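You operate a simulated robot arm through the tools that you are given. There is no shell and no other tool. Be economical: measure what you need, move in short steps, check, and stop when the job is done.

Carry out the task below with a simulated robot arm. There is one attempt and no reset: what you move stays moved.

JOB
Zero dials P1 and Q1, then lower, clamp and zero the green dial.
Fine: clamp before you zero; leave the other stands alone.

It is judged by the outcome, as a careful person would: the job done as asked, and still so three seconds after it is handed in. It fails if anything else is knocked over, pushed out of place, dropped, spilled or broken.

ROBOT AND FRAMES
A 7-joint arm with a two-finger parallel gripper on a trunk, on a base that drives. Base frame: it is fixed to the floor where the robot stands at the start and does not move with it; the origin is under the middle of the robot, x ahead of it, y to its left, z up. Units: m, degrees, N and s.
With the tool pointing down near the work surface it reaches from about 0.1 to 0.7 m from the robot's upright axis, wherever it stands. Its first joint turns from -166.0 to 166.0 degrees. Places, roughly: bezel of the green dial [1.3, 0, 1.1]; black knob of the green stand [1.3, 0.1, 1]; dial P1 [0.5, -0.1, 1.1]; dial Q1 [0.9, -0.1, 1.1]; green handle [1.3, 0.1, 1]. Payload 1.57 kg.
The TCP is the grasp point between the finger pads, 0.03 m short of the fingertips. In the tool frame z runs along the fingers and y along their closing line. Largest opening 0.11 m; finger width 0.024, thickness 0.012; the body of the gripper, 0.048 by 0.112 m, starts 0.078 m behind the TCP.
Orientation is that of the tool frame in the base frame, as a unit quaternion [x, y, z, w]. With the fingers straight down and closing along the base's y, the tool's x points along the base's -x, its y along +y and its z along -z.

CONTROLS
- The arm moves only by the tool nudge_tool. Its argument "deltas" is a list of rows, each a list of 3 entries, a list of its own where there are three numbers: the opening, from 0 (shut) to 1 (fully open), then the shift along the tool's x, y, z in units of 40 mm (1.0 is 40 mm), then the turn, a rotation vector about the tool's x, y, z in units of 8 degrees (1.0 is 8 degrees). In form: [[fingers, [dx, dy, dz], [wx, wy, wz]], ...]. A call has 1 to 20 rows; each row shifts and turns the commanded pose from where the row before left it, along the tool's axes as they then stand. A call with a number of a shift or a turn outside -1 to 1 is refused whole. Each row takes 0.2 s and may step no farther than 0.05 m and 8.6 degrees from the row before; otherwise, or with a gripper value out of range, the whole call is refused. Where a pose cannot be reached the arm comes as near as it can. A force on the tool above 40 N (or 10 N above the force at the start of the call, whichever is more), or a blocked arm, ends the call early, and 0.2 s more pass. Each finger travels about 0.045 m/s and halts on what it meets, pressing with about 41 N; the grip force reading is that of the motor and also rises with nothing between the fingers. The clock runs only during rows and for 0.2 s after the last one: add rows that do not move to give the fingers time. The reply holds the time, the measured pose of the TCP, the force on the tool along the base axes, the opening and the grip force, in the units named above and with some noise, with the torque about the TCP (base axes, N m) and any sound that the robot's microphone picked up.
- Cameras (640 x 400 px; columns grow to the right, rows downward): "scene" is now at [0.0163, 0.1108, 1.5674]; the picture's right is [-0.49, -0.87, 0.00], its down [-0.50, 0.28, -0.82] and it looks along [0.72, -0.40, -0.57] (base axes); focal length 277 px, centre (320, 200). "wrist" rides on the gripper at [0.07, 0.016, -0.141] in the tool frame; the picture's right is [-0.23, 0.97, 0.00], its down [-0.86, -0.20, -0.48] and it looks along [-0.47, -0.11, 0.88] (tool axes); focal length 222 px, centre (320, 200). There is no depth. A picture from a camera that has moved, and an enlarged one, comes with that camera's place and axes in the base frame and with its lens.
- capture(camera): a new picture of that camera. No time passes.
- lift_body(by): slides the trunk up (or, below 0, down) by that many m; the arm and the scene camera ride with it, the base frame stays. It gives what a move gives, with no picture.
- base_move(legs): drives the robot by 1 to 6 legs, each [ahead, turn to the left] in m and degrees, along the robot's own axes; the way and the turn of a leg run together, so that a leg with both is an arc; at most 1.5 m and 180 degrees a leg. The arm and the cameras ride along, it lands a little off, and it stops where it bumps. It gives what a move gives.
- turn_head(pan, tilt): turns the head with the scene camera to pan (to the left, within 155 degrees either way) and tilt (down, from -29 to 69), counted from straight ahead of the robot. It gives what a move gives.
- inspect(camera, box): a new picture of the part [left, top, right, bottom] of that camera's present view, enlarged. No time passes.
- finish_job(): hands the job in; it is judged then, once.

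Go step by step. Nothing tells you exact positions but the pictures and the camera data: compare them with the known pose of the tool, close in by small moves and look again before you grip or let go. The budget is 120 turns and 98 pictures, counting those below and the enlarged ones. Unless the task says otherwise, let go and move clear before handing in, and close with one line.

The tools are called after "Request:" as a command line: name --argument value ..., lists and objects as JSON in quotes. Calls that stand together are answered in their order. nudge_tool: Moves the arm, as the interface text tells. Its arguments: {"type":"object","properties":{"deltas":{"type":"array"}},"required":["deltas"]} The other tools are called the same way: lift_body (by) slides the trunk up or down; base_move (legs) drives the base; turn_head (pan, tilt) turns the head that bears the scene camera; capture (camera) takes a picture; inspect (camera, box) takes an enlarged picture of a part of a camera's view; finish_job () hands the job in.

At the start:

```text
time_s: 0.0
position: [0.3727, -0.214, 1.3324]
tool_rot: [0.001, 1.0, 0.0, 0.0]
contact_force: [-0.9, 0.6, 0.7]
ft_torque: [0.0, -0.01, 0.01]
gripper_width: 0.1099
gripper_force: 0.1
trunk travel left (down, up): [-0.489, 0.101]
robot x, y, heading: [-0.0003, -0.0017, 0.1]
head pan, tilt: [-29.1, 35.1]
```

scene: 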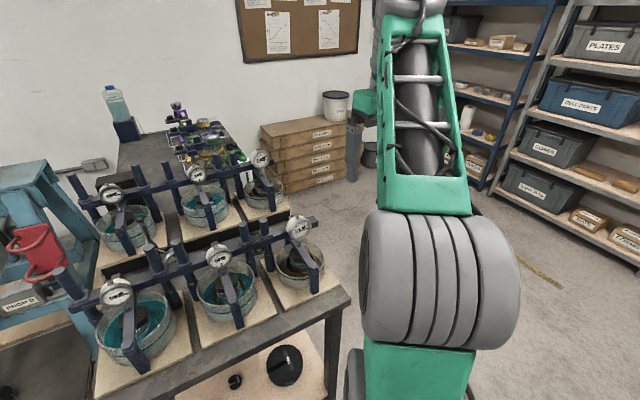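
wrist: 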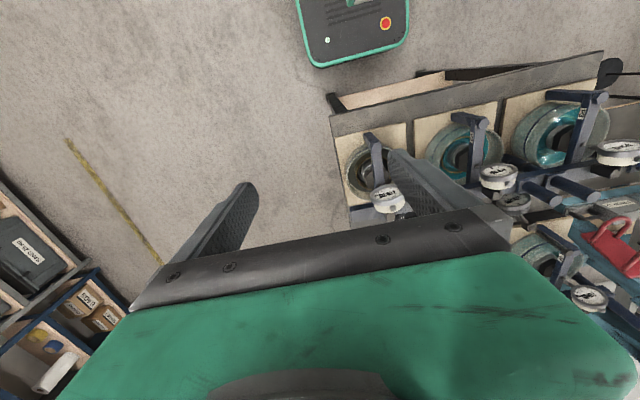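

I see two rows of dial rigs on a bench ahead-left, and a farther bench with small coloured stands. I'll enlarge the views to read the labels first.

Request:
inspect --camera "scene" --box '[50, 210, 350, 400]'

Request:
inspect --camera "scene" --box '[60, 80, 300, 230]'

Request:
inspect --camera "wrist" --box '[320, 40, 640, 240]'

```text
2.11 times, centred on (200, 305) of scene
camera zoom: at [0.0163, 0.1108, 1.5674], right [-0.49, -0.87, 0.0], down [-0.5, 0.28, -0.82], along [0.72, -0.4, -0.57], focal length 582 px, centre (573, -21)
```

zoom: 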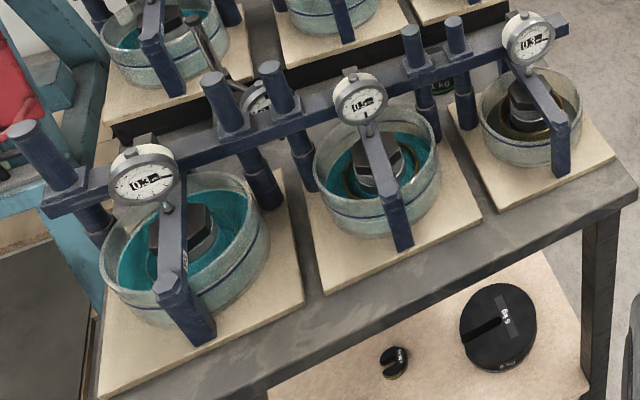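

```text
2.67 times, centred on (180, 155) of scene
camera zoom: at [0.0163, 0.1108, 1.5674], right [-0.49, -0.87, 0.0], down [-0.5, 0.28, -0.82], along [0.72, -0.4, -0.57], focal length 738 px, centre (693, 320)
```

zoom: 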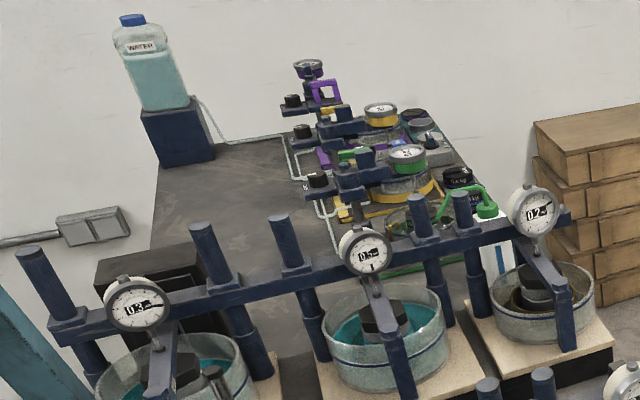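

```text
2.00 times, centred on (480, 140) of wrist
camera zoom: at [0.3019, -0.1974, 1.4739], right [0.23, 0.97, 0.0], down [0.86, -0.2, 0.48], along [0.47, -0.11, -0.88], focal length 444 px, centre (0, 320)
```

zoom: 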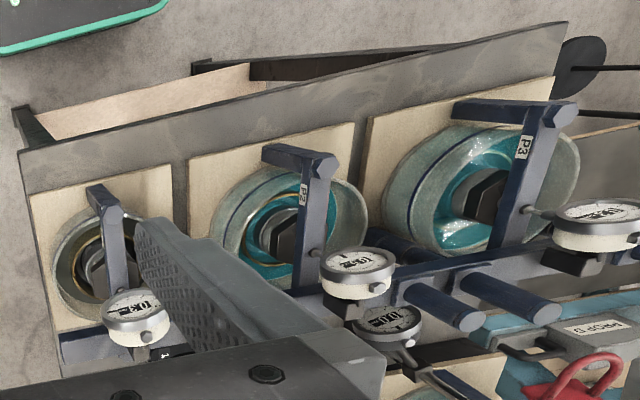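

P1 is the right dial in the near row and Q1 the right one in the far row. I'll look closely at their faces and at the green stand.

Request:
inspect --camera "scene" --box '[270, 205, 326, 240]'

Request:
inspect --camera "scene" --box '[236, 140, 284, 170]'

Request:
inspect --camera "scene" --box '[160, 98, 260, 180]'

Request:
inspect --camera "wrist" --box '[340, 160, 440, 223]'

```text
11.43 times, centred on (298, 222) of scene
camera zoom: at [0.0163, 0.1108, 1.5674], right [-0.49, -0.87, 0.0], down [-0.5, 0.28, -0.82], along [0.72, -0.4, -0.57], focal length 3162 px, centre (571, -57)
```

zoom: 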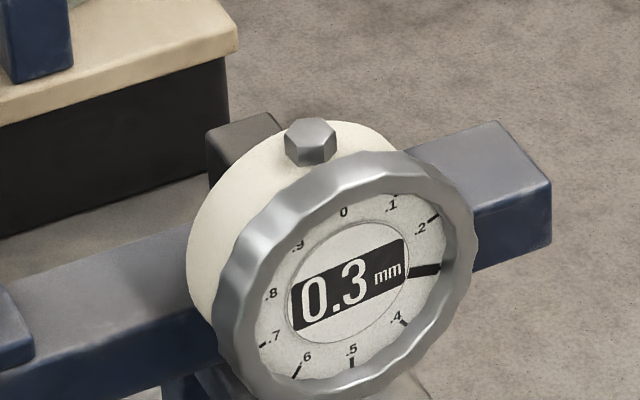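

```text
13.33 times, centred on (260, 155) of scene
camera zoom: at [0.0163, 0.1108, 1.5674], right [-0.49, -0.87, 0.0], down [-0.5, 0.28, -0.82], along [0.72, -0.4, -0.57], focal length 3689 px, centre (1120, 800)
```

zoom: 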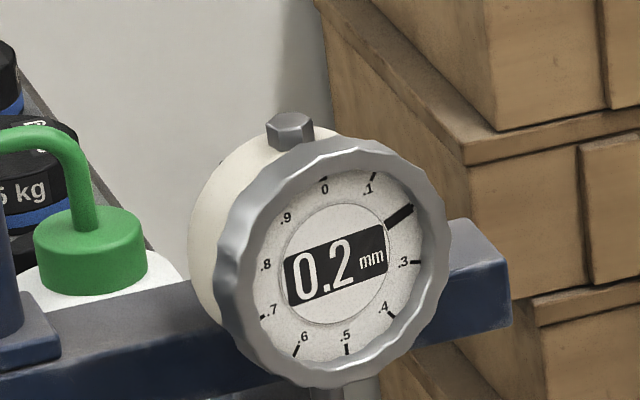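

```text
4.88 times, centred on (210, 139) of scene
camera zoom: at [0.0163, 0.1108, 1.5674], right [-0.49, -0.87, 0.0], down [-0.5, 0.28, -0.82], along [0.72, -0.4, -0.57], focal length 1350 px, centre (857, 498)
```

zoom: 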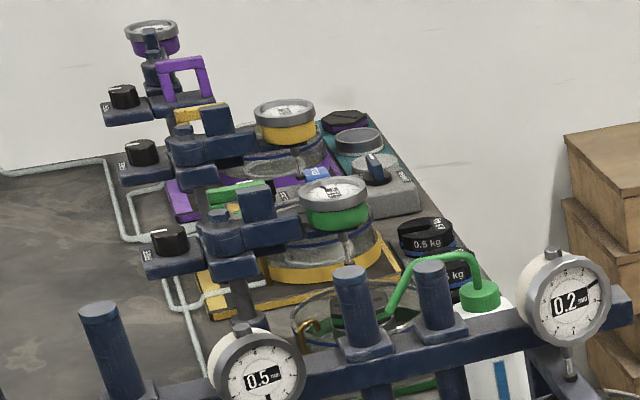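

```text
6.35 times, centred on (390, 192) of wrist
camera zoom: at [0.3019, -0.1974, 1.4739], right [0.23, 0.97, 0.0], down [0.86, -0.2, 0.48], along [0.47, -0.11, -0.88], focal length 1410 px, centre (-124, 254)
```

zoom: 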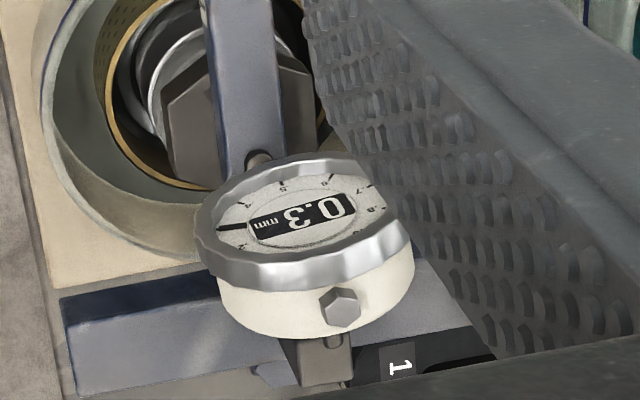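

P1's bezel is about 57 mm across, centred near (0.515, -0.11, 1.108) and facing -x. The needle sits at 0.3, so the bezel needs about 108° clockwise. I'll back off a little and level the tool so it points at +x.

Request:
base_move --legs '[[-0.15, 0]]'

Request:
nudge_tool --deltas '[[1, [0, 0, 0], [0, -1, 0]], [1, [0, 0, 0], [0, -1, 0]], [1, [0, 0, 0], [0, -1, 0]], [1, [0, 0, 0], [0, -1, 0]], [1, [0, 0, 0], [0, -1, 0]], [1, [0, 0, 0], [0, -1, 0]], [1, [0, 0, 0], [0, -1, 0]], [1, [0, 0, 0], [0, -1, 0]], [1, [0, 0, 0], [0, -1, 0]], [1, [0, 0, 0], [0, -1, 0]], [1, [0, 0, 0], [0, -1, 0]], [1, [0, 0, 0], [0, -0.25, 0]]]'

Request:
capture --camera "wrist"

Request:
capture --camera "scene"

```text
time_s: 1.4
position: [0.2222, -0.2124, 1.3319]
tool_rot: [-0.001, 1.0, 0.0, 0.0]
contact_force: [0.0, -0.3, 1.5]
ft_torque: [0.01, -0.02, 0.02]
gripper_width: 0.1099
gripper_force: 0.1
trunk travel left (down, up): [-0.489, 0.101]
robot x, y, heading: [-0.148, -0.0007, 0.0]
head pan, tilt: [-29.1, 35.1]
```

```text
time_s: 4.0
position: [0.216, -0.1936, 1.3488]
tool_rot: [0.001, 0.918, -0.005, 0.396]
contact_force: [-1.1, 0.3, 0.8]
ft_torque: [-0.01, 0.03, 0.01]
gripper_width: 0.1098
gripper_force: 0.1
out of reach, approached as far as the arm can: row 6, 7, 8, 9, 10, 11
trunk travel left (down, up): [-0.489, 0.101]
robot x, y, heading: [-0.1475, -0.0013, 0.3]
head pan, tilt: [-29.1, 35.1]
```

```text
88 pictures are left
camera wrist: at [0.0656, -0.1764, 1.3963], right [0.16, 0.97, 0.16], down [0.24, -0.19, 0.95], along [0.96, -0.12, -0.26], focal length 222 px, centre (320, 200)
```

wrist: 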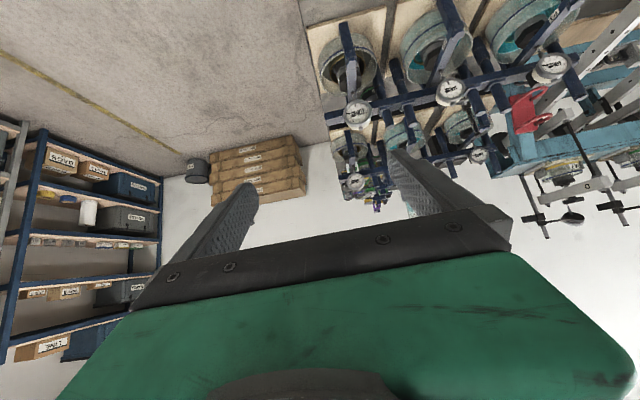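

```text
87 pictures are left
camera scene: at [-0.1336, 0.1107, 1.5674], right [-0.48, -0.87, 0.0], down [-0.5, 0.28, -0.82], along [0.72, -0.4, -0.57], focal length 277 px, centre (320, 200)
```

scene: 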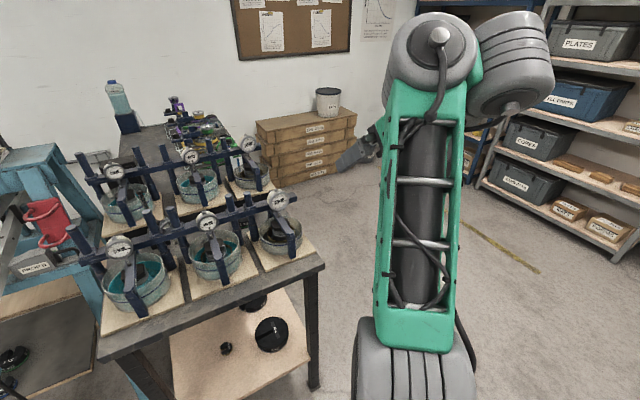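

The arm can't level the tool this close in, so I'll move forward first and then finish the tilt.

Request:
nudge_tool --deltas '[[1, [-0.686, 0, 0.73], [0, 0, 0]], [1, [-0.686, 0, 0.73], [0, 0, 0]], [1, [-0.686, 0, 0.73], [0, 0, 0]], [1, [-0.686, 0, 0.73], [0, 0, 0]], [1, [-0.686, 0, 0.73], [0, 0, 0]], [1, [0, 0, 0], [0, -1, 0]], [1, [0, 0, 0], [0, -1, 0]], [1, [0, 0, 0], [0, -1, 0]], [1, [0, 0, 0], [0, -1, 0]], [1, [0, 0, 0], [0, -1, 0]], [1, [0, 0, 0], [0, -0.4, 0]]]'

```text
time_s: 6.4
position: [0.3901, -0.1991, 1.445]
tool_rot: [0.001, 0.898, -0.004, 0.441]
contact_force: [0.4, -0.3, -0.3]
ft_torque: [-0.04, -0.02, -0.01]
gripper_width: 0.1099
gripper_force: 0.0
out of reach, approached as far as the arm can: row 1, 2, 3, 4, 6, 7, 8, 9, 10, 11
trunk travel left (down, up): [-0.489, 0.101]
robot x, y, heading: [-0.1481, -0.0004, 0.2]
head pan, tilt: [-29.1, 35.1]
```

The arm tops out at about 52° of tilt at this height. The target is probably too low relative to the shoulder, so I'll lower the trunk and retry.

Request:
lift_body --by -0.25

Request:
nudge_tool --deltas '[[1, [0, 0, 0], [0, -1, 0]], [1, [0, 0, 0], [0, -1, 0]], [1, [0, 0, 0], [0, -1, 0]], [1, [0, 0, 0], [0, -1, 0]], [1, [0, 0, 0], [0, -0.7, 0]]]'

Request:
capture --camera "scene"

```text
time_s: 8.9
position: [0.3896, -0.1973, 1.1948]
tool_rot: [0.001, 0.898, -0.005, 0.441]
contact_force: [0.0, 0.1, -0.4]
ft_torque: [-0.01, -0.03, -0.01]
gripper_width: 0.1101
gripper_force: 0.0
trunk travel left (down, up): [-0.239, 0.351]
robot x, y, heading: [-0.1499, -0.0021, 0.4]
head pan, tilt: [-29.1, 35.1]
```

```text
time_s: 10.2
position: [0.3891, -0.1984, 1.1939]
tool_rot: [0.001, 0.897, -0.004, 0.442]
contact_force: [-0.1, 0.4, 0.3]
ft_torque: [0.02, 0.02, 0.03]
gripper_width: 0.11
gripper_force: 0.0
out of reach, approached as far as the arm can: row 1, 2, 3, 4, 5
trunk travel left (down, up): [-0.239, 0.351]
robot x, y, heading: [-0.1496, -0.0033, -0.1]
head pan, tilt: [-29.1, 35.1]
```

```text
86 pictures are left
camera scene: at [-0.1336, 0.1107, 1.3174], right [-0.48, -0.87, 0.0], down [-0.5, 0.28, -0.82], along [0.72, -0.4, -0.57], focal length 277 px, centre (320, 200)
```

scene: 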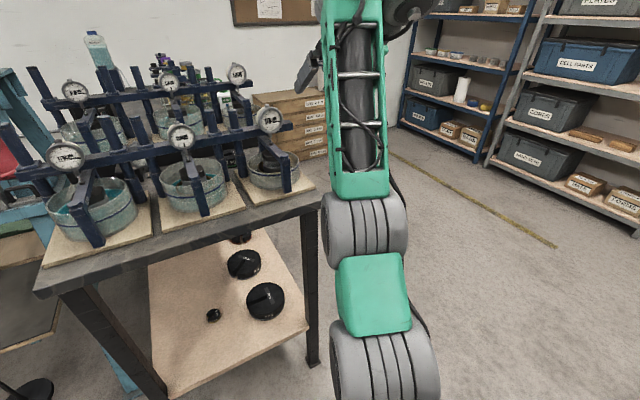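

I want to see the whole arm's posture to find out what is limiting the tilt.

Request:
turn_head --pan -35 --tilt 5

Request:
capture --camera "scene"

```text
time_s: 11.1
position: [0.3906, -0.1982, 1.1937]
tool_rot: [0.001, 0.897, -0.005, 0.442]
contact_force: [-0.4, -0.6, 0.1]
ft_torque: [-0.01, 0.02, -0.02]
gripper_width: 0.1098
gripper_force: 0.1
trunk travel left (down, up): [-0.239, 0.351]
robot x, y, heading: [-0.1489, -0.0013, 0.1]
head pan, tilt: [-35.0, 5.0]
```

```text
85 pictures are left
camera scene: at [-0.1353, 0.1008, 1.3656], right [-0.57, -0.82, 0.0], down [-0.07, 0.05, -1.0], along [0.82, -0.57, -0.09], focal length 277 px, centre (320, 200)
```

scene: 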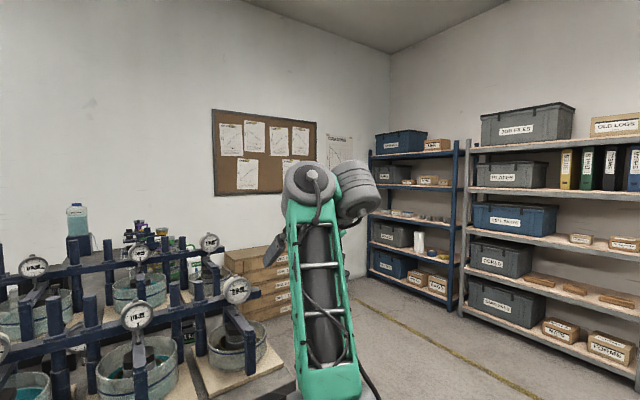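

The forearm rises from a low elbow. I'll back off to get free space and try levelling with the arm stretched farther out.

Request:
base_move --legs '[[-0.25, 0]]'

Request:
nudge_tool --deltas '[[1, [-0.61, 0, 0.79], [0, 0, 0]], [1, [-0.61, 0, 0.79], [0, 0, 0]], [1, [-0.61, 0, 0.79], [0, 0, 0]], [1, [-0.61, 0, 0.79], [0, 0, 0]]]'

Request:
nudge_tool --deltas '[[1, [0, 0, 0], [0, -1, 0]], [1, [0, 0, 0], [0, -1, 0]], [1, [0, 0, 0], [0, -1, 0]], [1, [0, 0, 0], [0, -1, 0]], [1, [0, 0, 0], [0, -0.7, 0]]]'

```text
time_s: 12.9
position: [0.1416, -0.199, 1.1943]
tool_rot: [0.002, 0.897, -0.005, 0.442]
contact_force: [-0.2, -1.2, -0.8]
ft_torque: [0.01, -0.01, 0.04]
gripper_width: 0.1102
gripper_force: 0.0
trunk travel left (down, up): [-0.239, 0.351]
robot x, y, heading: [-0.3989, 0.0003, 0.2]
head pan, tilt: [-35.0, 5.0]
```

```text
time_s: 13.9
position: [0.1927, -0.1931, 1.1836]
tool_rot: [0.002, 0.897, -0.006, 0.441]
contact_force: [-0.4, -1.3, -0.8]
ft_torque: [0.02, 0.01, -0.01]
gripper_width: 0.1102
gripper_force: 0.1
out of reach, approached as far as the arm can: row 2, 3, 4
trunk travel left (down, up): [-0.239, 0.351]
robot x, y, heading: [-0.399, -0.0011, -0.0]
head pan, tilt: [-35.0, 5.0]
```

```text
time_s: 15.1
position: [0.1816, -0.1886, 1.1982]
tool_rot: [0.002, 0.869, -0.006, 0.494]
contact_force: [0.1, 0.6, -0.2]
ft_torque: [-0.02, 0.03, -0.01]
gripper_width: 0.1101
gripper_force: 0.0
out of reach, approached as far as the arm can: row 1, 2, 3, 4, 5
trunk travel left (down, up): [-0.239, 0.351]
robot x, y, heading: [-0.3989, 0.0005, 0.2]
head pan, tilt: [-35.0, 5.0]
```

Reach seems limited up here. I'll try lower relative to the trunk, and level the tool there.

Request:
nudge_tool --deltas '[[1, [0.857, 0, 0.515], [0, 0, 0]], [1, [0.857, 0, 0.515], [0, 0, 0]], [1, [0.857, 0, 0.515], [0, 0, 0]], [1, [0.857, 0, 0.515], [0, 0, 0]], [1, [0.857, 0, 0.515], [0, 0, 0]], [1, [0.857, 0, 0.515], [0, 0, 0]], [1, [0, 0, 0], [0, -1, 0]], [1, [0, 0, 0], [0, -1, 0]], [1, [0, 0, 0], [0, -1, 0]], [1, [0, 0, 0], [0, -0.9, 0]]]'

Request:
capture --camera "scene"

```text
time_s: 17.3
position: [0.1809, -0.189, 1.1986]
tool_rot: [0.002, 0.87, -0.006, 0.494]
contact_force: [0.4, -0.2, 0.7]
ft_torque: [0.01, -0.04, 0.03]
gripper_width: 0.1098
gripper_force: 0.0
out of reach, approached as far as the arm can: row 1, 2, 3, 4, 5, 6, 7, 8, 9, 10
trunk travel left (down, up): [-0.239, 0.351]
robot x, y, heading: [-0.3988, 0.0, -0.3]
head pan, tilt: [-35.0, 5.0]
```

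```text
84 pictures are left
camera scene: at [-0.3839, 0.1005, 1.3657], right [-0.57, -0.82, 0.0], down [-0.07, 0.05, -1.0], along [0.82, -0.57, -0.09], focal length 277 px, centre (320, 200)
```

scene: 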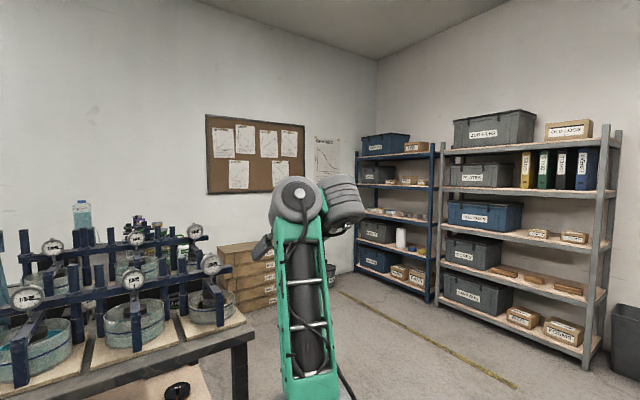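

Request:
nudge_tool --deltas '[[1, [0, 0, 0], [0, 1, 0]], [1, [0, 0, 0], [0, 1, 0]], [1, [0, 0, 0], [0, 1, 0]]]'

Request:
nudge_tool --deltas '[[1, [0.857, 0, 0.515], [0, 0, 0]], [1, [0.857, 0, 0.515], [0, 0, 0]], [1, [0.857, 0, 0.515], [0, 0, 0]]]'

```text
time_s: 18.1
position: [0.158, -0.1926, 1.173]
tool_rot: [0.003, 0.954, -0.005, 0.301]
contact_force: [0.4, 0.1, -0.2]
ft_torque: [0.05, 0.0, 0.0]
gripper_width: 0.1101
gripper_force: 0.0
out of reach, approached as far as the arm can: row 2, 3
trunk travel left (down, up): [-0.239, 0.351]
robot x, y, heading: [-0.3986, -0.0011, -0.3]
head pan, tilt: [-35.0, 5.0]
```

```text
time_s: 18.9
position: [0.1145, -0.193, 1.0601]
tool_rot: [0.003, 0.954, -0.004, 0.301]
contact_force: [5.4, -1.8, -7.7]
ft_torque: [0.13, -0.02, 0.09]
gripper_width: 0.1097
gripper_force: 0.1
trunk travel left (down, up): [-0.239, 0.351]
robot x, y, heading: [-0.3991, -0.003, 0.0]
head pan, tilt: [-35.0, 5.0]
```

Request:
nudge_tool --deltas '[[1, [0.57, 0, 0.82], [0, 0, 0]], [1, [0.57, 0, 0.82], [0, 0, 0]], [1, [-0.82, 0, 0.57], [0, -0.5, 0]], [1, [-0.82, 0, 0.57], [0, -0.5, 0]], [1, [-0.82, 0, 0.57], [0, -0.5, 0]], [1, [0, 0, 0], [0, -1, 0]], [1, [0, 0, 0], [0, -1, 0]]]'

Request:
nudge_tool --deltas '[[1, [0, 0, 0], [0, -1, 0]], [1, [0, 0, 0], [0, -1, 0]], [1, [0, 0, 0], [0, -1, 0]]]'

Request:
capture --camera "wrist"

```text
time_s: 20.5
position: [0.2294, -0.2043, 1.1129]
tool_rot: [0.002, 0.903, -0.005, 0.43]
contact_force: [-0.2, 0.4, -0.5]
ft_torque: [-0.05, 0.01, -0.02]
gripper_width: 0.1099
gripper_force: 0.0
out of reach, approached as far as the arm can: row 1, 2, 3, 4, 6, 7
trunk travel left (down, up): [-0.239, 0.351]
robot x, y, heading: [-0.4011, -0.0017, -0.2]
head pan, tilt: [-35.0, 5.0]
```

```text
time_s: 21.3
position: [0.2284, -0.2064, 1.1126]
tool_rot: [0.001, 0.903, -0.004, 0.43]
contact_force: [-0.6, 0.0, 0.1]
ft_torque: [-0.02, 0.02, -0.05]
gripper_width: 0.1101
gripper_force: 0.0
out of reach, approached as far as the arm can: row 1, 2, 3
trunk travel left (down, up): [-0.239, 0.351]
robot x, y, heading: [-0.4021, 0.0018, -0.2]
head pan, tilt: [-35.0, 5.0]
```

```text
83 pictures are left
camera wrist: at [0.0739, -0.1879, 1.1486], right [0.15, 0.97, 0.17], down [0.16, -0.19, 0.97], along [0.97, -0.12, -0.19], focal length 222 px, centre (320, 200)
```

wrist: 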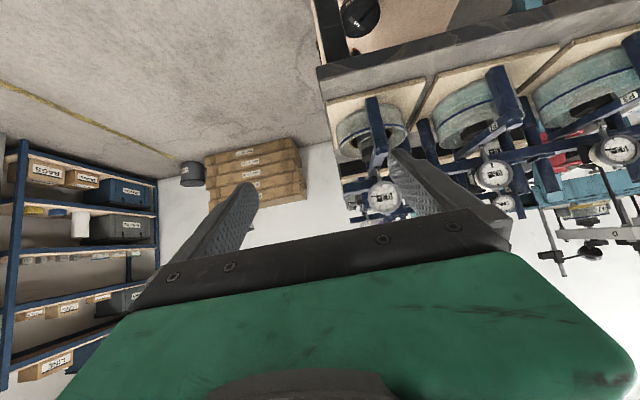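

Levelling isn't available to this arm. New plan: stand on the open right side of the bench facing +y, pinch each bezel from above with the tool pointing down, and swing it about the bezel axis. First I'll raise the trunk and bring the tool vertical.

Request:
lift_body --by 0.25

Request:
nudge_tool --deltas '[[1, [0.3, 0, -0.4], [0, 1, 0]], [1, [0.3, 0, -0.4], [0, 1, 0]], [1, [0.3, 0, -0.4], [0, 1, 0]], [1, [0.3, 0, -0.4], [0, 1, 0]], [1, [0.3, 0, -0.4], [0, 1, 0]], [1, [0.3, 0, -0.4], [0, 1, 0]], [1, [0.3, 0, 0], [0, 0.37, 0]]]'

```text
time_s: 23.9
position: [0.2279, -0.2054, 1.3632]
tool_rot: [0.002, 0.903, -0.005, 0.431]
contact_force: [0.0, -0.6, 0.0]
ft_torque: [0.0, -0.01, 0.0]
gripper_width: 0.1099
gripper_force: 0.0
trunk travel left (down, up): [-0.489, 0.101]
robot x, y, heading: [-0.3967, 0.001, 0.1]
head pan, tilt: [-35.0, 5.0]
```

```text
time_s: 25.5
position: [0.0845, -0.1925, 1.3116]
tool_rot: [0.002, 1.0, -0.006, 0.01]
contact_force: [11.5, -6.7, -20.2]
ft_torque: [0.36, 0.22, 0.18]
gripper_width: 0.1101
gripper_force: 0.0
out of reach, approached as far as the arm can: row 4, 5, 6
trunk travel left (down, up): [-0.489, 0.101]
robot x, y, heading: [-0.3976, 0.0012, -0.2]
head pan, tilt: [-35.0, 5.0]
stopped in row 7: the force on the tool passed its limit (the readings are from after the stop); the commanded pose is now the measured one
```

The tool is vertical again. I'll test rolling it 90° about its axis, which is what I need once the robot faces +y.

Request:
nudge_tool --deltas '[[1, [0.5, 0, -0.5], [0, 0, 0]], [1, [0.5, 0, -0.5], [0, 0, 0]], [1, [0, 0, 0], [0, 0, 1]], [1, [0, 0, 0], [0, 0, 1]], [1, [0, 0, 0], [0, 0, 1]], [1, [0, 0, 0], [0, 0, 1]], [1, [0, 0, 0], [0, 0, 1]], [1, [0, 0, 0], [0, 0, 1]], [1, [0, 0, 0], [0, 0, 1]], [1, [0, 0, 0], [0, 0, 1]], [1, [0, 0, 0], [0, 0, 1]], [1, [0, 0, 0], [0, 0, 1]], [1, [0, 0, 0], [0, 0, 1]], [1, [0, 0, 0], [0, 0, 0.25]]]'

Request:
base_move --legs '[[0, -90], [0.65, 0], [0, 90], [0.82, 0]]'

```text
time_s: 25.8
position: [0.0836, -0.1928, 1.3141]
tool_rot: [0.0, 1.0, -0.009, 0.014]
contact_force: [10.1, -6.3, -15.0]
ft_torque: [0.34, 0.17, 0.15]
gripper_width: 0.11
gripper_force: 0.0
trunk travel left (down, up): [-0.489, 0.101]
robot x, y, heading: [-0.3979, 0.0002, -0.2]
head pan, tilt: [-35.0, 5.0]
stopped in row 1: the force on the tool passed its limit (the readings are from after the stop); the commanded pose is now the measured one
```

```text
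time_s: 41.0
position: [0.8977, -0.8312, 1.3159]
tool_rot: [-0.002, 1.0, -0.008, 0.013]
contact_force: [17.6, -11.1, -33.0]
ft_torque: [0.59, -0.17, 0.38]
gripper_width: 0.1099
gripper_force: 0.0
trunk travel left (down, up): [-0.489, 0.101]
robot x, y, heading: [0.4148, -0.6412, 0.4]
head pan, tilt: [-35.0, 5.0]
```

A steady force moves along with the robot, so the hand is probably touching the arm itself. Let me look.

Request:
capture --camera "scene"

Request:
capture --camera "wrist"

```text
82 pictures are left
camera scene: at [0.429, -0.5415, 1.6157], right [-0.57, -0.82, 0.0], down [-0.07, 0.05, -1.0], along [0.82, -0.56, -0.09], focal length 277 px, centre (320, 200)
```

scene: 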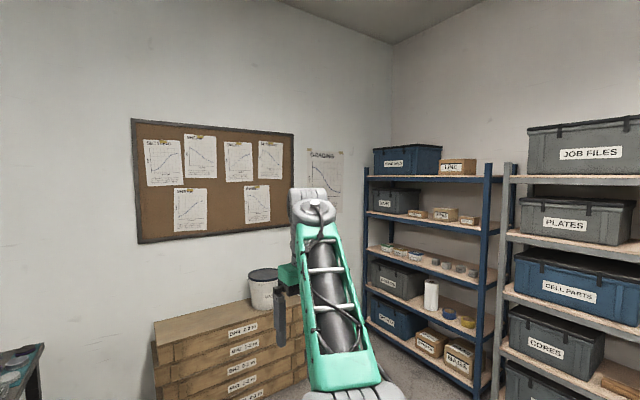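

```text
81 pictures are left
camera wrist: at [0.8236, -0.8127, 1.4543], right [0.22, 0.97, -0.01], down [0.84, -0.19, 0.5], along [0.49, -0.12, -0.86], focal length 222 px, centre (320, 200)
```

wrist: 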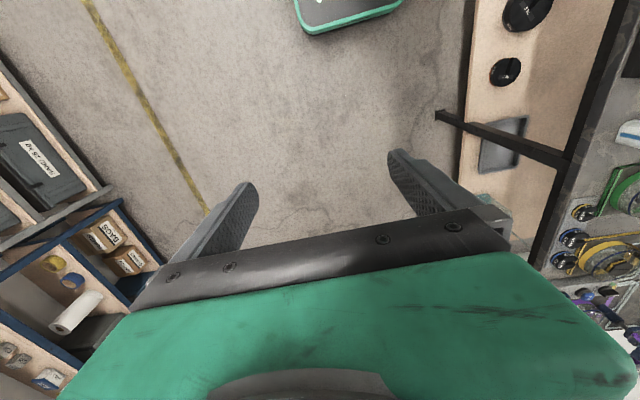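

The gripper body is pressing on its own forearm. I'll ease it away along the force direction.

Request:
nudge_tool --deltas '[[1, [-0.3, -0.2, 0.2], [0, 0, 0]], [1, [-0.3, -0.2, 0.2], [0, 0, 0]], [1, [-0.3, -0.2, 0.2], [0, 0, 0]]]'

Request:
nudge_tool --deltas '[[1, [0, 0, 0], [0, 0, 0]]]'

```text
time_s: 41.8
position: [0.9319, -0.8538, 1.2961]
tool_rot: [-0.001, 1.0, -0.009, 0.017]
contact_force: [9.7, -7.0, -15.0]
ft_torque: [0.42, 0.16, 0.26]
gripper_width: 0.11
gripper_force: 0.0
trunk travel left (down, up): [-0.489, 0.101]
robot x, y, heading: [0.4177, -0.6449, 0.6]
head pan, tilt: [-35.0, 5.0]
stopped in row 3: the force on the tool passed its limit (the readings are from after the stop); the commanded pose is now the measured one
```

```text
time_s: 42.2
position: [0.9307, -0.8528, 1.2947]
tool_rot: [0.0, 1.0, -0.009, 0.017]
contact_force: [12.5, -8.7, -22.7]
ft_torque: [0.5, -0.07, 0.33]
gripper_width: 0.1099
gripper_force: 0.1
trunk travel left (down, up): [-0.489, 0.101]
robot x, y, heading: [0.4126, -0.6436, 0.6]
head pan, tilt: [-35.0, 5.0]
```

Bend is excessive because the hand is high relative to the shoulder. I'll tilt slightly, lower the hand here over open floor, and see if the posture frees up.

Request:
nudge_tool --deltas '[[1, [0, 0, 0], [0, -1, 0]], [1, [0, 0, 0], [0, -1, 0]], [1, [0, 0, 0], [0, -1, 0]], [1, [0, 0, 0], [0, 0, 0]]]'

Request:
nudge_tool --deltas '[[1, [0.4, 0, 0.9], [0, 0, 0]], [1, [0.4, 0, 0.9], [0, 0, 0]], [1, [0.4, 0, 0.9], [0, 0, 0]], [1, [0.4, 0, 0.9], [0, 0, 0]], [1, [0.4, 0, 0.9], [0, 0, 0]]]'

Request:
capture --camera "scene"

```text
time_s: 43.2
position: [0.9309, -0.8512, 1.2956]
tool_rot: [-0.001, 0.974, -0.01, 0.225]
contact_force: [0.4, 0.1, 0.0]
ft_torque: [0.01, -0.01, 0.0]
gripper_width: 0.1102
gripper_force: 0.1
trunk travel left (down, up): [-0.489, 0.101]
robot x, y, heading: [0.4145, -0.6434, 0.8]
head pan, tilt: [-35.0, 5.0]
```

```text
time_s: 44.4
position: [0.933, -0.8599, 1.2145]
tool_rot: [-0.003, 0.977, -0.006, 0.214]
contact_force: [-0.1, -0.3, -0.1]
ft_torque: [0.01, -0.01, 0.01]
gripper_width: 0.11
gripper_force: 0.1
out of reach, approached as far as the arm can: row 2, 3, 4, 5
trunk travel left (down, up): [-0.489, 0.101]
robot x, y, heading: [0.4098, -0.6428, 0.5]
head pan, tilt: [-35.0, 5.0]
```

```text
80 pictures are left
camera scene: at [0.4288, -0.5413, 1.6157], right [-0.57, -0.82, 0.0], down [-0.07, 0.05, -1.0], along [0.82, -0.56, -0.09], focal length 277 px, centre (320, 200)
```

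scene: 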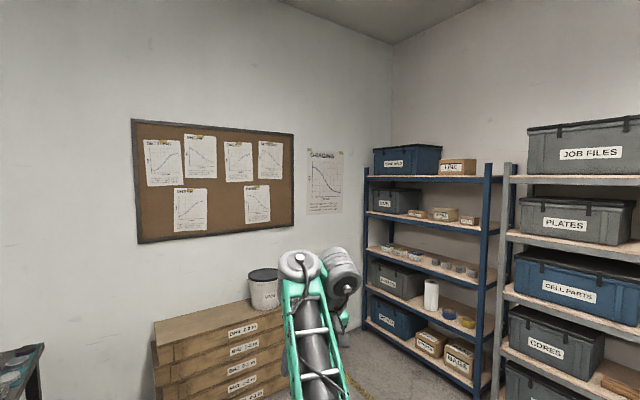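

Request:
turn_head --pan -25 --tilt 50

Request:
capture --camera "scene"

```text
time_s: 45.5
position: [0.9307, -0.8595, 1.2122]
tool_rot: [-0.003, 0.977, -0.007, 0.214]
contact_force: [-0.2, 0.3, 0.4]
ft_torque: [-0.03, -0.02, -0.03]
gripper_width: 0.1098
gripper_force: 0.0
trunk travel left (down, up): [-0.489, 0.101]
robot x, y, heading: [0.4167, -0.6377, 0.5]
head pan, tilt: [-25.0, 50.0]
```

```text
79 pictures are left
camera scene: at [0.4232, -0.5214, 1.5458], right [-0.41, -0.91, 0.0], down [-0.7, 0.32, -0.64], along [0.59, -0.27, -0.77], focal length 277 px, centre (320, 200)
```

scene: 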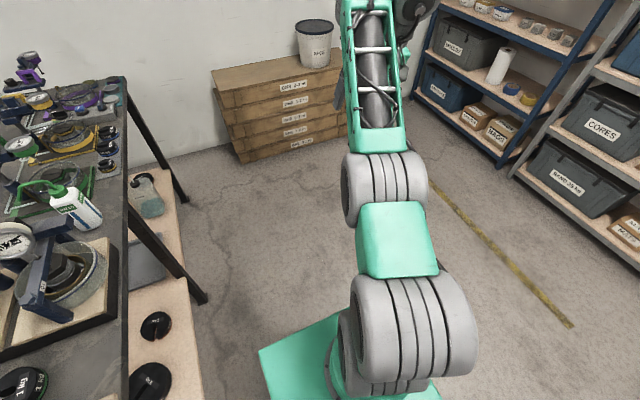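

The upper arm is at its down-limit, so the arm has to work high and the trunk supplies the depth. I'll bring the hand to a comfortable posture straight ahead (about 0.45 m out), high and slightly tilted.

Request:
nudge_tool --deltas '[[1, [-0.42, 0, -0.9], [0, 0, 0]], [1, [-0.42, 0, -0.9], [0, 0, 0]], [1, [-0.42, 0, -0.9], [0, 0, 0]], [1, [0.2, 0.9, -0.1], [0, 0, 0]], [1, [0.2, 0.9, -0.1], [0, 0, 0]], [1, [0.2, 0.9, -0.1], [0, 0, 0]], [1, [0.2, 0.9, -0.1], [0, 0, 0]], [1, [0.2, 0.9, -0.1], [0, 0, 0]], [1, [0.2, 0.9, -0.1], [0, 0, 0]]]'

Request:
nudge_tool --deltas '[[1, [0, 0, 0], [0, 0, 1]], [1, [0, 0, 0], [0, 0, 1]], [1, [0, 0, 0], [0, 0, 1]], [1, [0, 0, 0], [0, 0, 1]], [1, [0, 0, 0], [0, 0, 1]], [1, [0, 0, 0], [0, 0, 1]], [1, [0, 0, 0], [0, 0, 1]], [1, [0, 0, 0], [0, 0, 1]], [1, [0, 0, 0], [0, 0, 1]], [1, [0, 0, 0], [0, 0, 1]], [1, [0, 0, 0], [0, 0, 1]], [1, [0, 0, 0], [0, 0, 0.25]]]'

```text
time_s: 47.5
position: [0.8766, -0.6397, 1.3267]
tool_rot: [-0.003, 0.975, -0.009, 0.221]
contact_force: [-1.2, -0.8, -2.0]
ft_torque: [0.04, -0.15, -0.01]
gripper_width: 0.1101
gripper_force: 0.1
trunk travel left (down, up): [-0.489, 0.101]
robot x, y, heading: [0.4184, -0.6455, 0.5]
head pan, tilt: [-25.0, 50.0]
```

```text
time_s: 50.1
position: [0.8756, -0.642, 1.3285]
tool_rot: [0.688, 0.691, 0.151, 0.164]
contact_force: [-0.2, 0.6, -0.8]
ft_torque: [0.03, 0.02, -0.04]
gripper_width: 0.1098
gripper_force: 0.0
trunk travel left (down, up): [-0.489, 0.101]
robot x, y, heading: [0.4161, -0.6403, 0.4]
head pan, tilt: [-25.0, 50.0]
```

The roll works. Now I'll test how far the swing goes in this posture.

Request:
nudge_tool --deltas '[[1, [0, 0, 0], [-1, 0, 0]], [1, [0, 0, 0], [-1, 0, 0]], [1, [0, 0, 0], [-1, 0, 0]], [1, [0, 0, 0], [-1, 0, 0]], [1, [0, 0, 0], [-1, 0, 0]]]'

Request:
nudge_tool --deltas '[[1, [0, 0, 0], [1, 0, 0]], [1, [0, 0, 0], [1, 0, 0]], [1, [0, 0, 0], [1, 0, 0]], [1, [0, 0, 0], [1, 0, 0]], [1, [0, 0, 0], [1, 0, 0]], [1, [0, 0, 0], [1, 0, 0]], [1, [0, 0, 0], [1, 0, 0]]]'

```text
time_s: 51.0
position: [0.9284, -0.6296, 1.2125]
tool_rot: [0.665, 0.691, 0.176, 0.222]
contact_force: [-0.9, 0.4, 0.1]
ft_torque: [-0.01, -0.1, 0.02]
gripper_width: 0.11
gripper_force: 0.0
out of reach, approached as far as the arm can: row 1
trunk travel left (down, up): [-0.489, 0.101]
robot x, y, heading: [0.414, -0.6453, 0.5]
head pan, tilt: [-25.0, 50.0]
stopped in row 4: the arm was blocked; the commanded pose is now the measured one
```

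```text
time_s: 52.6
position: [0.9438, -0.6154, 1.1977]
tool_rot: [0.695, 0.712, -0.072, -0.075]
contact_force: [0.1, -0.1, 0.3]
ft_torque: [-0.01, 0.01, -0.01]
gripper_width: 0.1101
gripper_force: 0.1
out of reach, approached as far as the arm can: row 3, 4, 5
trunk travel left (down, up): [-0.489, 0.101]
robot x, y, heading: [0.4146, -0.6434, 0.4]
head pan, tilt: [-25.0, 50.0]
```

Request:
capture --camera "scene"

Request:
nudge_tool --deltas '[[1, [0, 0, 0], [-1, 0, 0]], [1, [0, 0, 0], [-1, 0, 0]], [1, [0, 0, 0], [-1, 0, 0]], [1, [0, 0, 0], [-1, 0, 0]]]'

```text
78 pictures are left
camera scene: at [0.4236, -0.5213, 1.5458], right [-0.41, -0.91, 0.0], down [-0.7, 0.32, -0.64], along [0.58, -0.27, -0.77], focal length 277 px, centre (320, 200)
```

scene: 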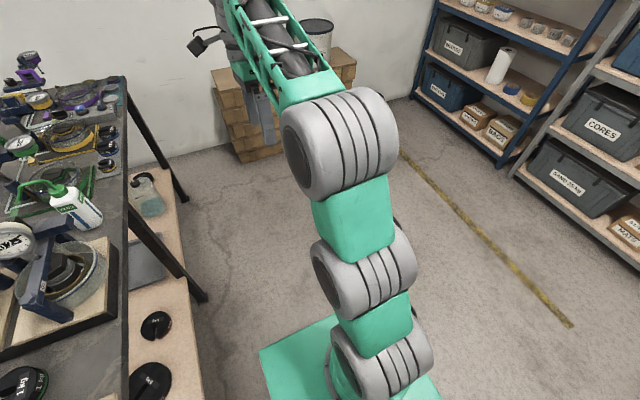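

```text
time_s: 53.6
position: [0.9419, -0.6146, 1.1995]
tool_rot: [0.688, 0.704, 0.128, 0.122]
contact_force: [-0.3, -0.4, 0.5]
ft_torque: [0.0, -0.02, -0.03]
gripper_width: 0.1102
gripper_force: 0.1
trunk travel left (down, up): [-0.489, 0.101]
robot x, y, heading: [0.4158, -0.6414, 0.2]
head pan, tilt: [-25.0, 50.0]
```

The elbow swung out sideways, which gives a freer posture. I'll test more tilt from here.

Request:
nudge_tool --deltas '[[1, [0, 0, 0], [-1, 0, 0]], [1, [0, 0, 0], [-1, 0, 0]], [1, [0, 0, 0], [-1, 0, 0]], [1, [0, 0, 0], [-1, 0, 0]], [1, [0, 0, 0], [-1, 0, 0]]]'

Request:
nudge_tool --deltas '[[1, [0, 0, 0], [-1, 0, 0]], [1, [0, 0, 0], [-1, 0, 0]], [1, [0, 0, 0], [-1, 0, 0]]]'

```text
time_s: 54.8
position: [0.9434, -0.6152, 1.2001]
tool_rot: [0.606, 0.617, 0.361, 0.349]
contact_force: [-0.4, 0.3, 0.6]
ft_torque: [0.02, -0.01, -0.01]
gripper_width: 0.11
gripper_force: 0.2
trunk travel left (down, up): [-0.489, 0.101]
robot x, y, heading: [0.4138, -0.6414, 0.3]
head pan, tilt: [-25.0, 50.0]
```

```text
time_s: 55.6
position: [0.9434, -0.615, 1.1995]
tool_rot: [0.519, 0.528, 0.482, 0.468]
contact_force: [0.0, -0.3, -0.5]
ft_torque: [0.01, 0.01, 0.01]
gripper_width: 0.1101
gripper_force: 0.0
trunk travel left (down, up): [-0.489, 0.101]
robot x, y, heading: [0.4158, -0.6392, 0.6]
head pan, tilt: [-25.0, 50.0]
```

The tool now swings from -12° to nearly horizontal, which is ideal. I'll bring it vertical, raise it, drive to P1's station and turn to face +y.

Request:
lift_body --by 0.1

Request:
nudge_tool --deltas '[[1, [0, 0, 0], [1, 0, 0]], [1, [0, 0, 0], [1, 0, 0]], [1, [0, 0, 0], [1, 0, 0]], [1, [0, 0, 0], [1, 0, 0]], [1, [0, 0, 0], [1, 0, 0]], [1, [0, 0, 0], [1, 0, 0]], [1, [0, 0, 0], [1, 0, 0]], [1, [0, 0, 0], [1, 0, 0]], [1, [0, 0, 0], [1, 0, 0]], [1, [0, 0, 0], [1, 0, 0]], [1, [0, 0, 0], [0.5, 0, 0]]]'

Request:
base_move --legs '[[0.1, 0], [0, 90]]'

Request:
capture --camera "wrist"

```text
time_s: 57.0
position: [0.9435, -0.6145, 1.299]
tool_rot: [0.52, 0.528, 0.482, 0.467]
contact_force: [1.3, 0.1, -0.9]
ft_torque: [0.0, 0.0, 0.03]
gripper_width: 0.11
gripper_force: 0.1
trunk travel left (down, up): [-0.589, 0.001]
robot x, y, heading: [0.4136, -0.6416, 0.4]
head pan, tilt: [-25.0, 50.0]
```

```text
time_s: 59.4
position: [0.9428, -0.6155, 1.2987]
tool_rot: [0.699, 0.715, 0.004, -0.002]
contact_force: [0.2, 0.3, -0.4]
ft_torque: [-0.02, 0.0, -0.03]
gripper_width: 0.1101
gripper_force: 0.0
trunk travel left (down, up): [-0.589, 0.001]
robot x, y, heading: [0.4175, -0.6423, 0.5]
head pan, tilt: [-25.0, 50.0]
```

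```text
time_s: 64.3
position: [0.4867, -0.1137, 1.2988]
tool_rot: [-0.012, 1.0, 0.002, -0.003]
contact_force: [-0.3, 1.0, 0.9]
ft_torque: [-0.01, -0.03, 0.04]
gripper_width: 0.11
gripper_force: 0.1
trunk travel left (down, up): [-0.589, 0.001]
robot x, y, heading: [0.517, -0.6441, 90.5]
head pan, tilt: [-25.0, 50.0]
```

```text
77 pictures are left
camera wrist: at [0.4174, -0.0999, 1.4419], right [0.2, 0.98, 0.0], down [0.86, -0.18, 0.47], along [0.46, -0.09, -0.88], focal length 222 px, centre (320, 200)
```

wrist: 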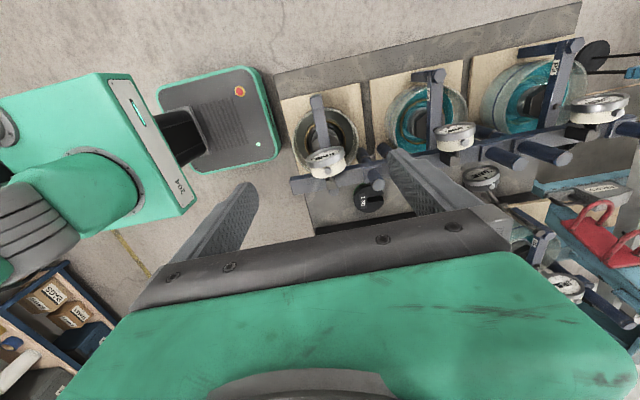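

The tool now hangs above P1. I'll zoom in on the dial to locate it precisely.

Request:
inspect --camera "wrist" --box '[270, 90, 400, 215]'

Request:
turn_head --pan 0 --tilt 40

Request:
capture --camera "scene"

```text
3.20 times, centred on (335, 152) of wrist
camera zoom: at [0.4174, -0.0999, 1.4419], right [0.2, 0.98, 0.0], down [0.86, -0.18, 0.47], along [0.46, -0.09, -0.88], focal length 711 px, centre (272, 352)
```

zoom: 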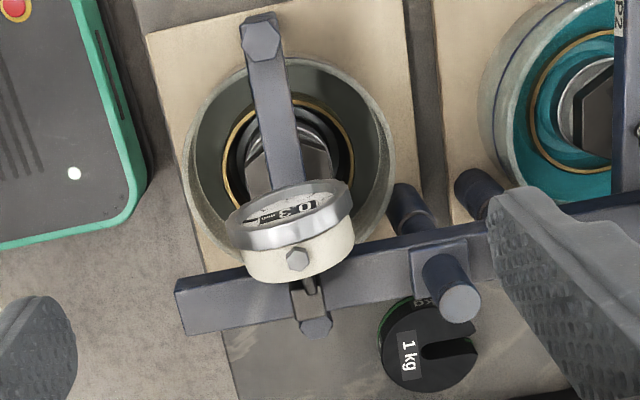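

```text
time_s: 65.2
position: [0.487, -0.1138, 1.2982]
tool_rot: [-0.012, 1.0, 0.003, -0.003]
contact_force: [0.5, 0.3, 0.0]
ft_torque: [-0.02, 0.01, -0.01]
gripper_width: 0.1102
gripper_force: 0.0
trunk travel left (down, up): [-0.589, 0.001]
robot x, y, heading: [0.5123, -0.6399, 90.5]
head pan, tilt: [0.0, 40.0]
```

```text
75 pictures are left
camera scene: at [0.359, -0.619, 1.6599], right [1.0, 0.01, 0.0], down [0.01, -0.64, -0.77], along [-0.01, 0.77, -0.64], focal length 277 px, centre (320, 200)
```

scene: 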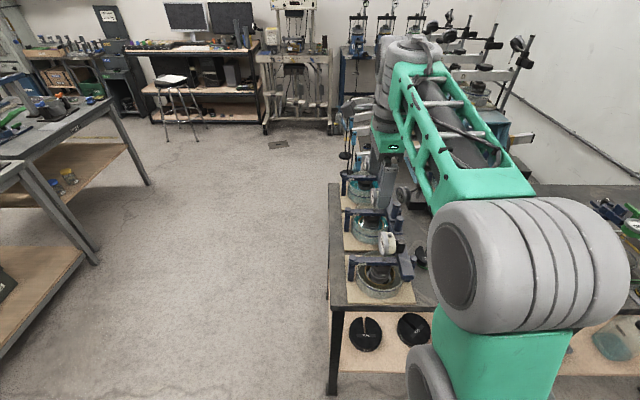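

Request:
inspect --camera "scene" --box '[340, 170, 440, 300]'

```text
3.08 times, centred on (390, 235) of scene
camera zoom: at [0.359, -0.619, 1.6599], right [1.0, 0.01, 0.0], down [0.01, -0.64, -0.77], along [-0.01, 0.77, -0.64], focal length 851 px, centre (105, 92)
```

zoom: 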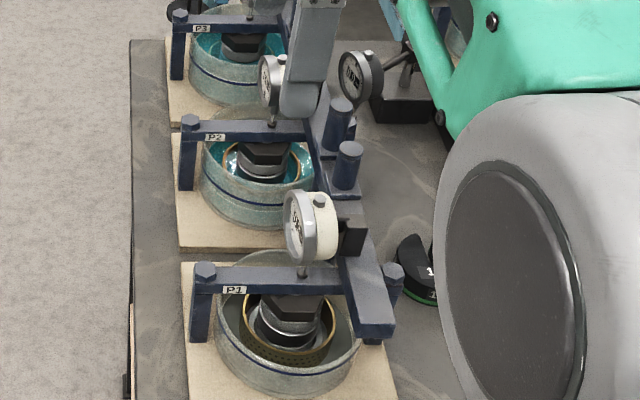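

Request:
inspect --camera "scene" --box '[375, 222, 415, 264]'

Request:
inspect --camera "wrist" --box '[300, 135, 350, 185]'

```text
9.52 times, centred on (395, 243) of scene
camera zoom: at [0.359, -0.619, 1.6599], right [1.0, 0.01, 0.0], down [0.01, -0.64, -0.77], along [-0.01, 0.77, -0.64], focal length 2635 px, centre (-394, -210)
```

zoom: 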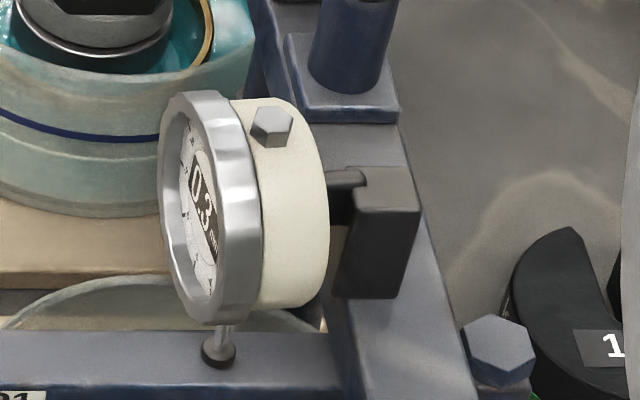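

```text
8.00 times, centred on (325, 160) of wrist
camera zoom: at [0.4176, -0.0998, 1.4419], right [0.2, 0.98, 0.0], down [0.86, -0.18, 0.47], along [0.46, -0.09, -0.88], focal length 1777 px, centre (280, 520)
```

zoom: 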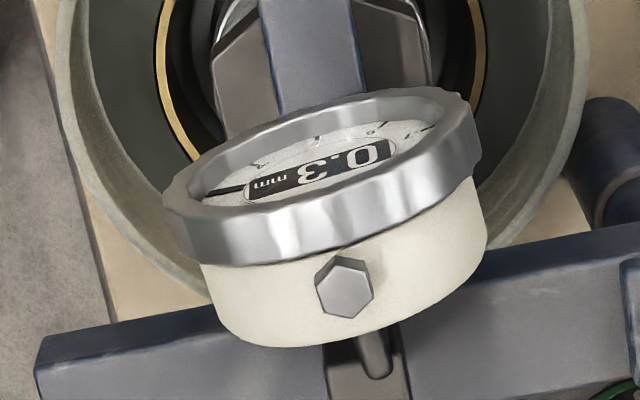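

P1's bezel centre comes out near (0.525, -0.109, 1.080), radius about 32 mm, x from 0.519 to 0.531. I'll align the fingers over it, overlapping only the bezel, and come down with the trunk.

Request:
nudge_tool --deltas '[[0.85, [0, 0, 0], [0, 0, 0.17]], [0.85, [-0.75, 0.1, 0], [0, 0, 0]], [0.85, [0, 0, 0], [0, 0, 0]]]'

Request:
lift_body --by -0.12

Request:
capture --camera "wrist"

Request:
inspect --camera "scene" --box '[340, 120, 440, 230]'

```text
time_s: 66.0
position: [0.5173, -0.1096, 1.299]
tool_rot: [0.0, 1.0, 0.002, -0.003]
contact_force: [0.2, 0.2, 0.0]
ft_torque: [-0.03, -0.01, -0.01]
gripper_width: 0.0935
gripper_force: 0.0
trunk travel left (down, up): [-0.589, 0.001]
robot x, y, heading: [0.5143, -0.6389, 90.4]
head pan, tilt: [0.0, 40.0]
```

```text
time_s: 67.5
position: [0.5186, -0.11, 1.1771]
tool_rot: [0.0, 1.0, 0.002, -0.004]
contact_force: [-0.2, 0.2, -0.1]
ft_torque: [0.01, 0.03, -0.01]
gripper_width: 0.0933
gripper_force: 0.2
trunk travel left (down, up): [-0.469, 0.121]
robot x, y, heading: [0.5149, -0.6429, 90.2]
head pan, tilt: [0.0, 40.0]
```

```text
71 pictures are left
camera wrist: at [0.4479, -0.0944, 1.321], right [0.23, 0.97, 0.0], down [0.86, -0.2, 0.47], along [0.46, -0.1, -0.88], focal length 222 px, centre (320, 200)
```

wrist: 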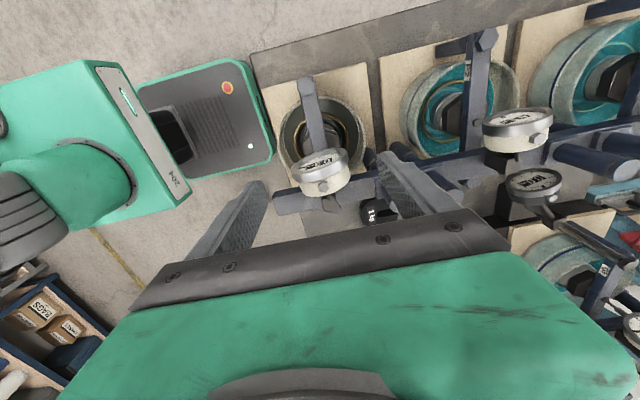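

```text
3.64 times, centred on (390, 175) of scene
camera zoom: at [0.359, -0.619, 1.54], right [1.0, 0.01, 0.0], down [0.01, -0.64, -0.77], along [-0.01, 0.77, -0.64], focal length 1006 px, centre (66, 291)
```

zoom: 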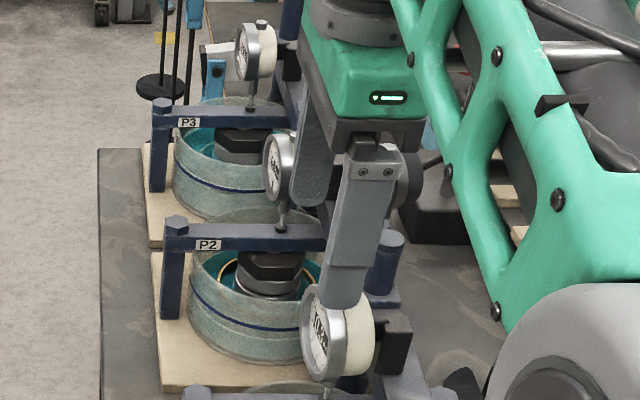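

Alignment looks right, so I'll lower the rest of the way and check.

Request:
lift_body --by -0.08

Request:
inspect --camera "wrist" --box '[220, 90, 420, 215]'

Request:
inspect --camera "scene" --box '[360, 130, 420, 190]'

```text
time_s: 68.7
position: [0.5177, -0.1088, 1.0988]
tool_rot: [0.0, 1.0, 0.003, -0.003]
contact_force: [0.0, 0.8, 0.0]
ft_torque: [0.0, 0.0, -0.01]
gripper_width: 0.0936
gripper_force: 0.0
trunk travel left (down, up): [-0.389, 0.201]
robot x, y, heading: [0.515, -0.6403, 90.5]
head pan, tilt: [0.0, 40.0]
```

```text
3.20 times, centred on (320, 152) of wrist
camera zoom: at [0.4479, -0.0944, 1.241], right [0.23, 0.97, 0.0], down [0.86, -0.2, 0.47], along [0.46, -0.1, -0.88], focal length 711 px, centre (320, 352)
```

zoom: 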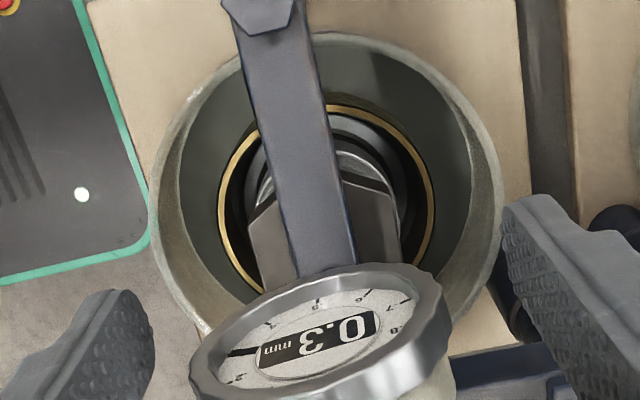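

```text
6.67 times, centred on (390, 160) of scene
camera zoom: at [0.359, -0.619, 1.4599], right [1.0, 0.01, 0.0], down [0.01, -0.64, -0.77], along [-0.01, 0.77, -0.64], focal length 1845 px, centre (-147, 467)
```

zoom: 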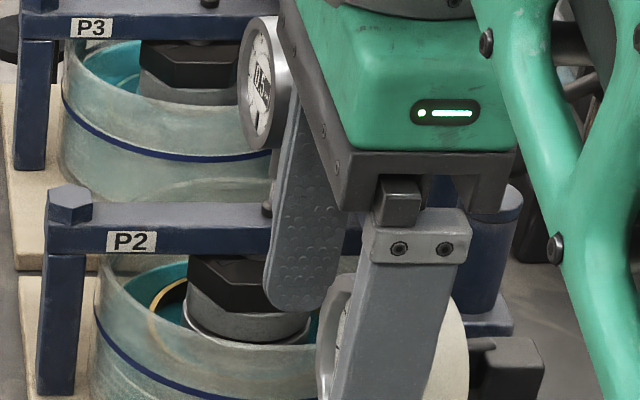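

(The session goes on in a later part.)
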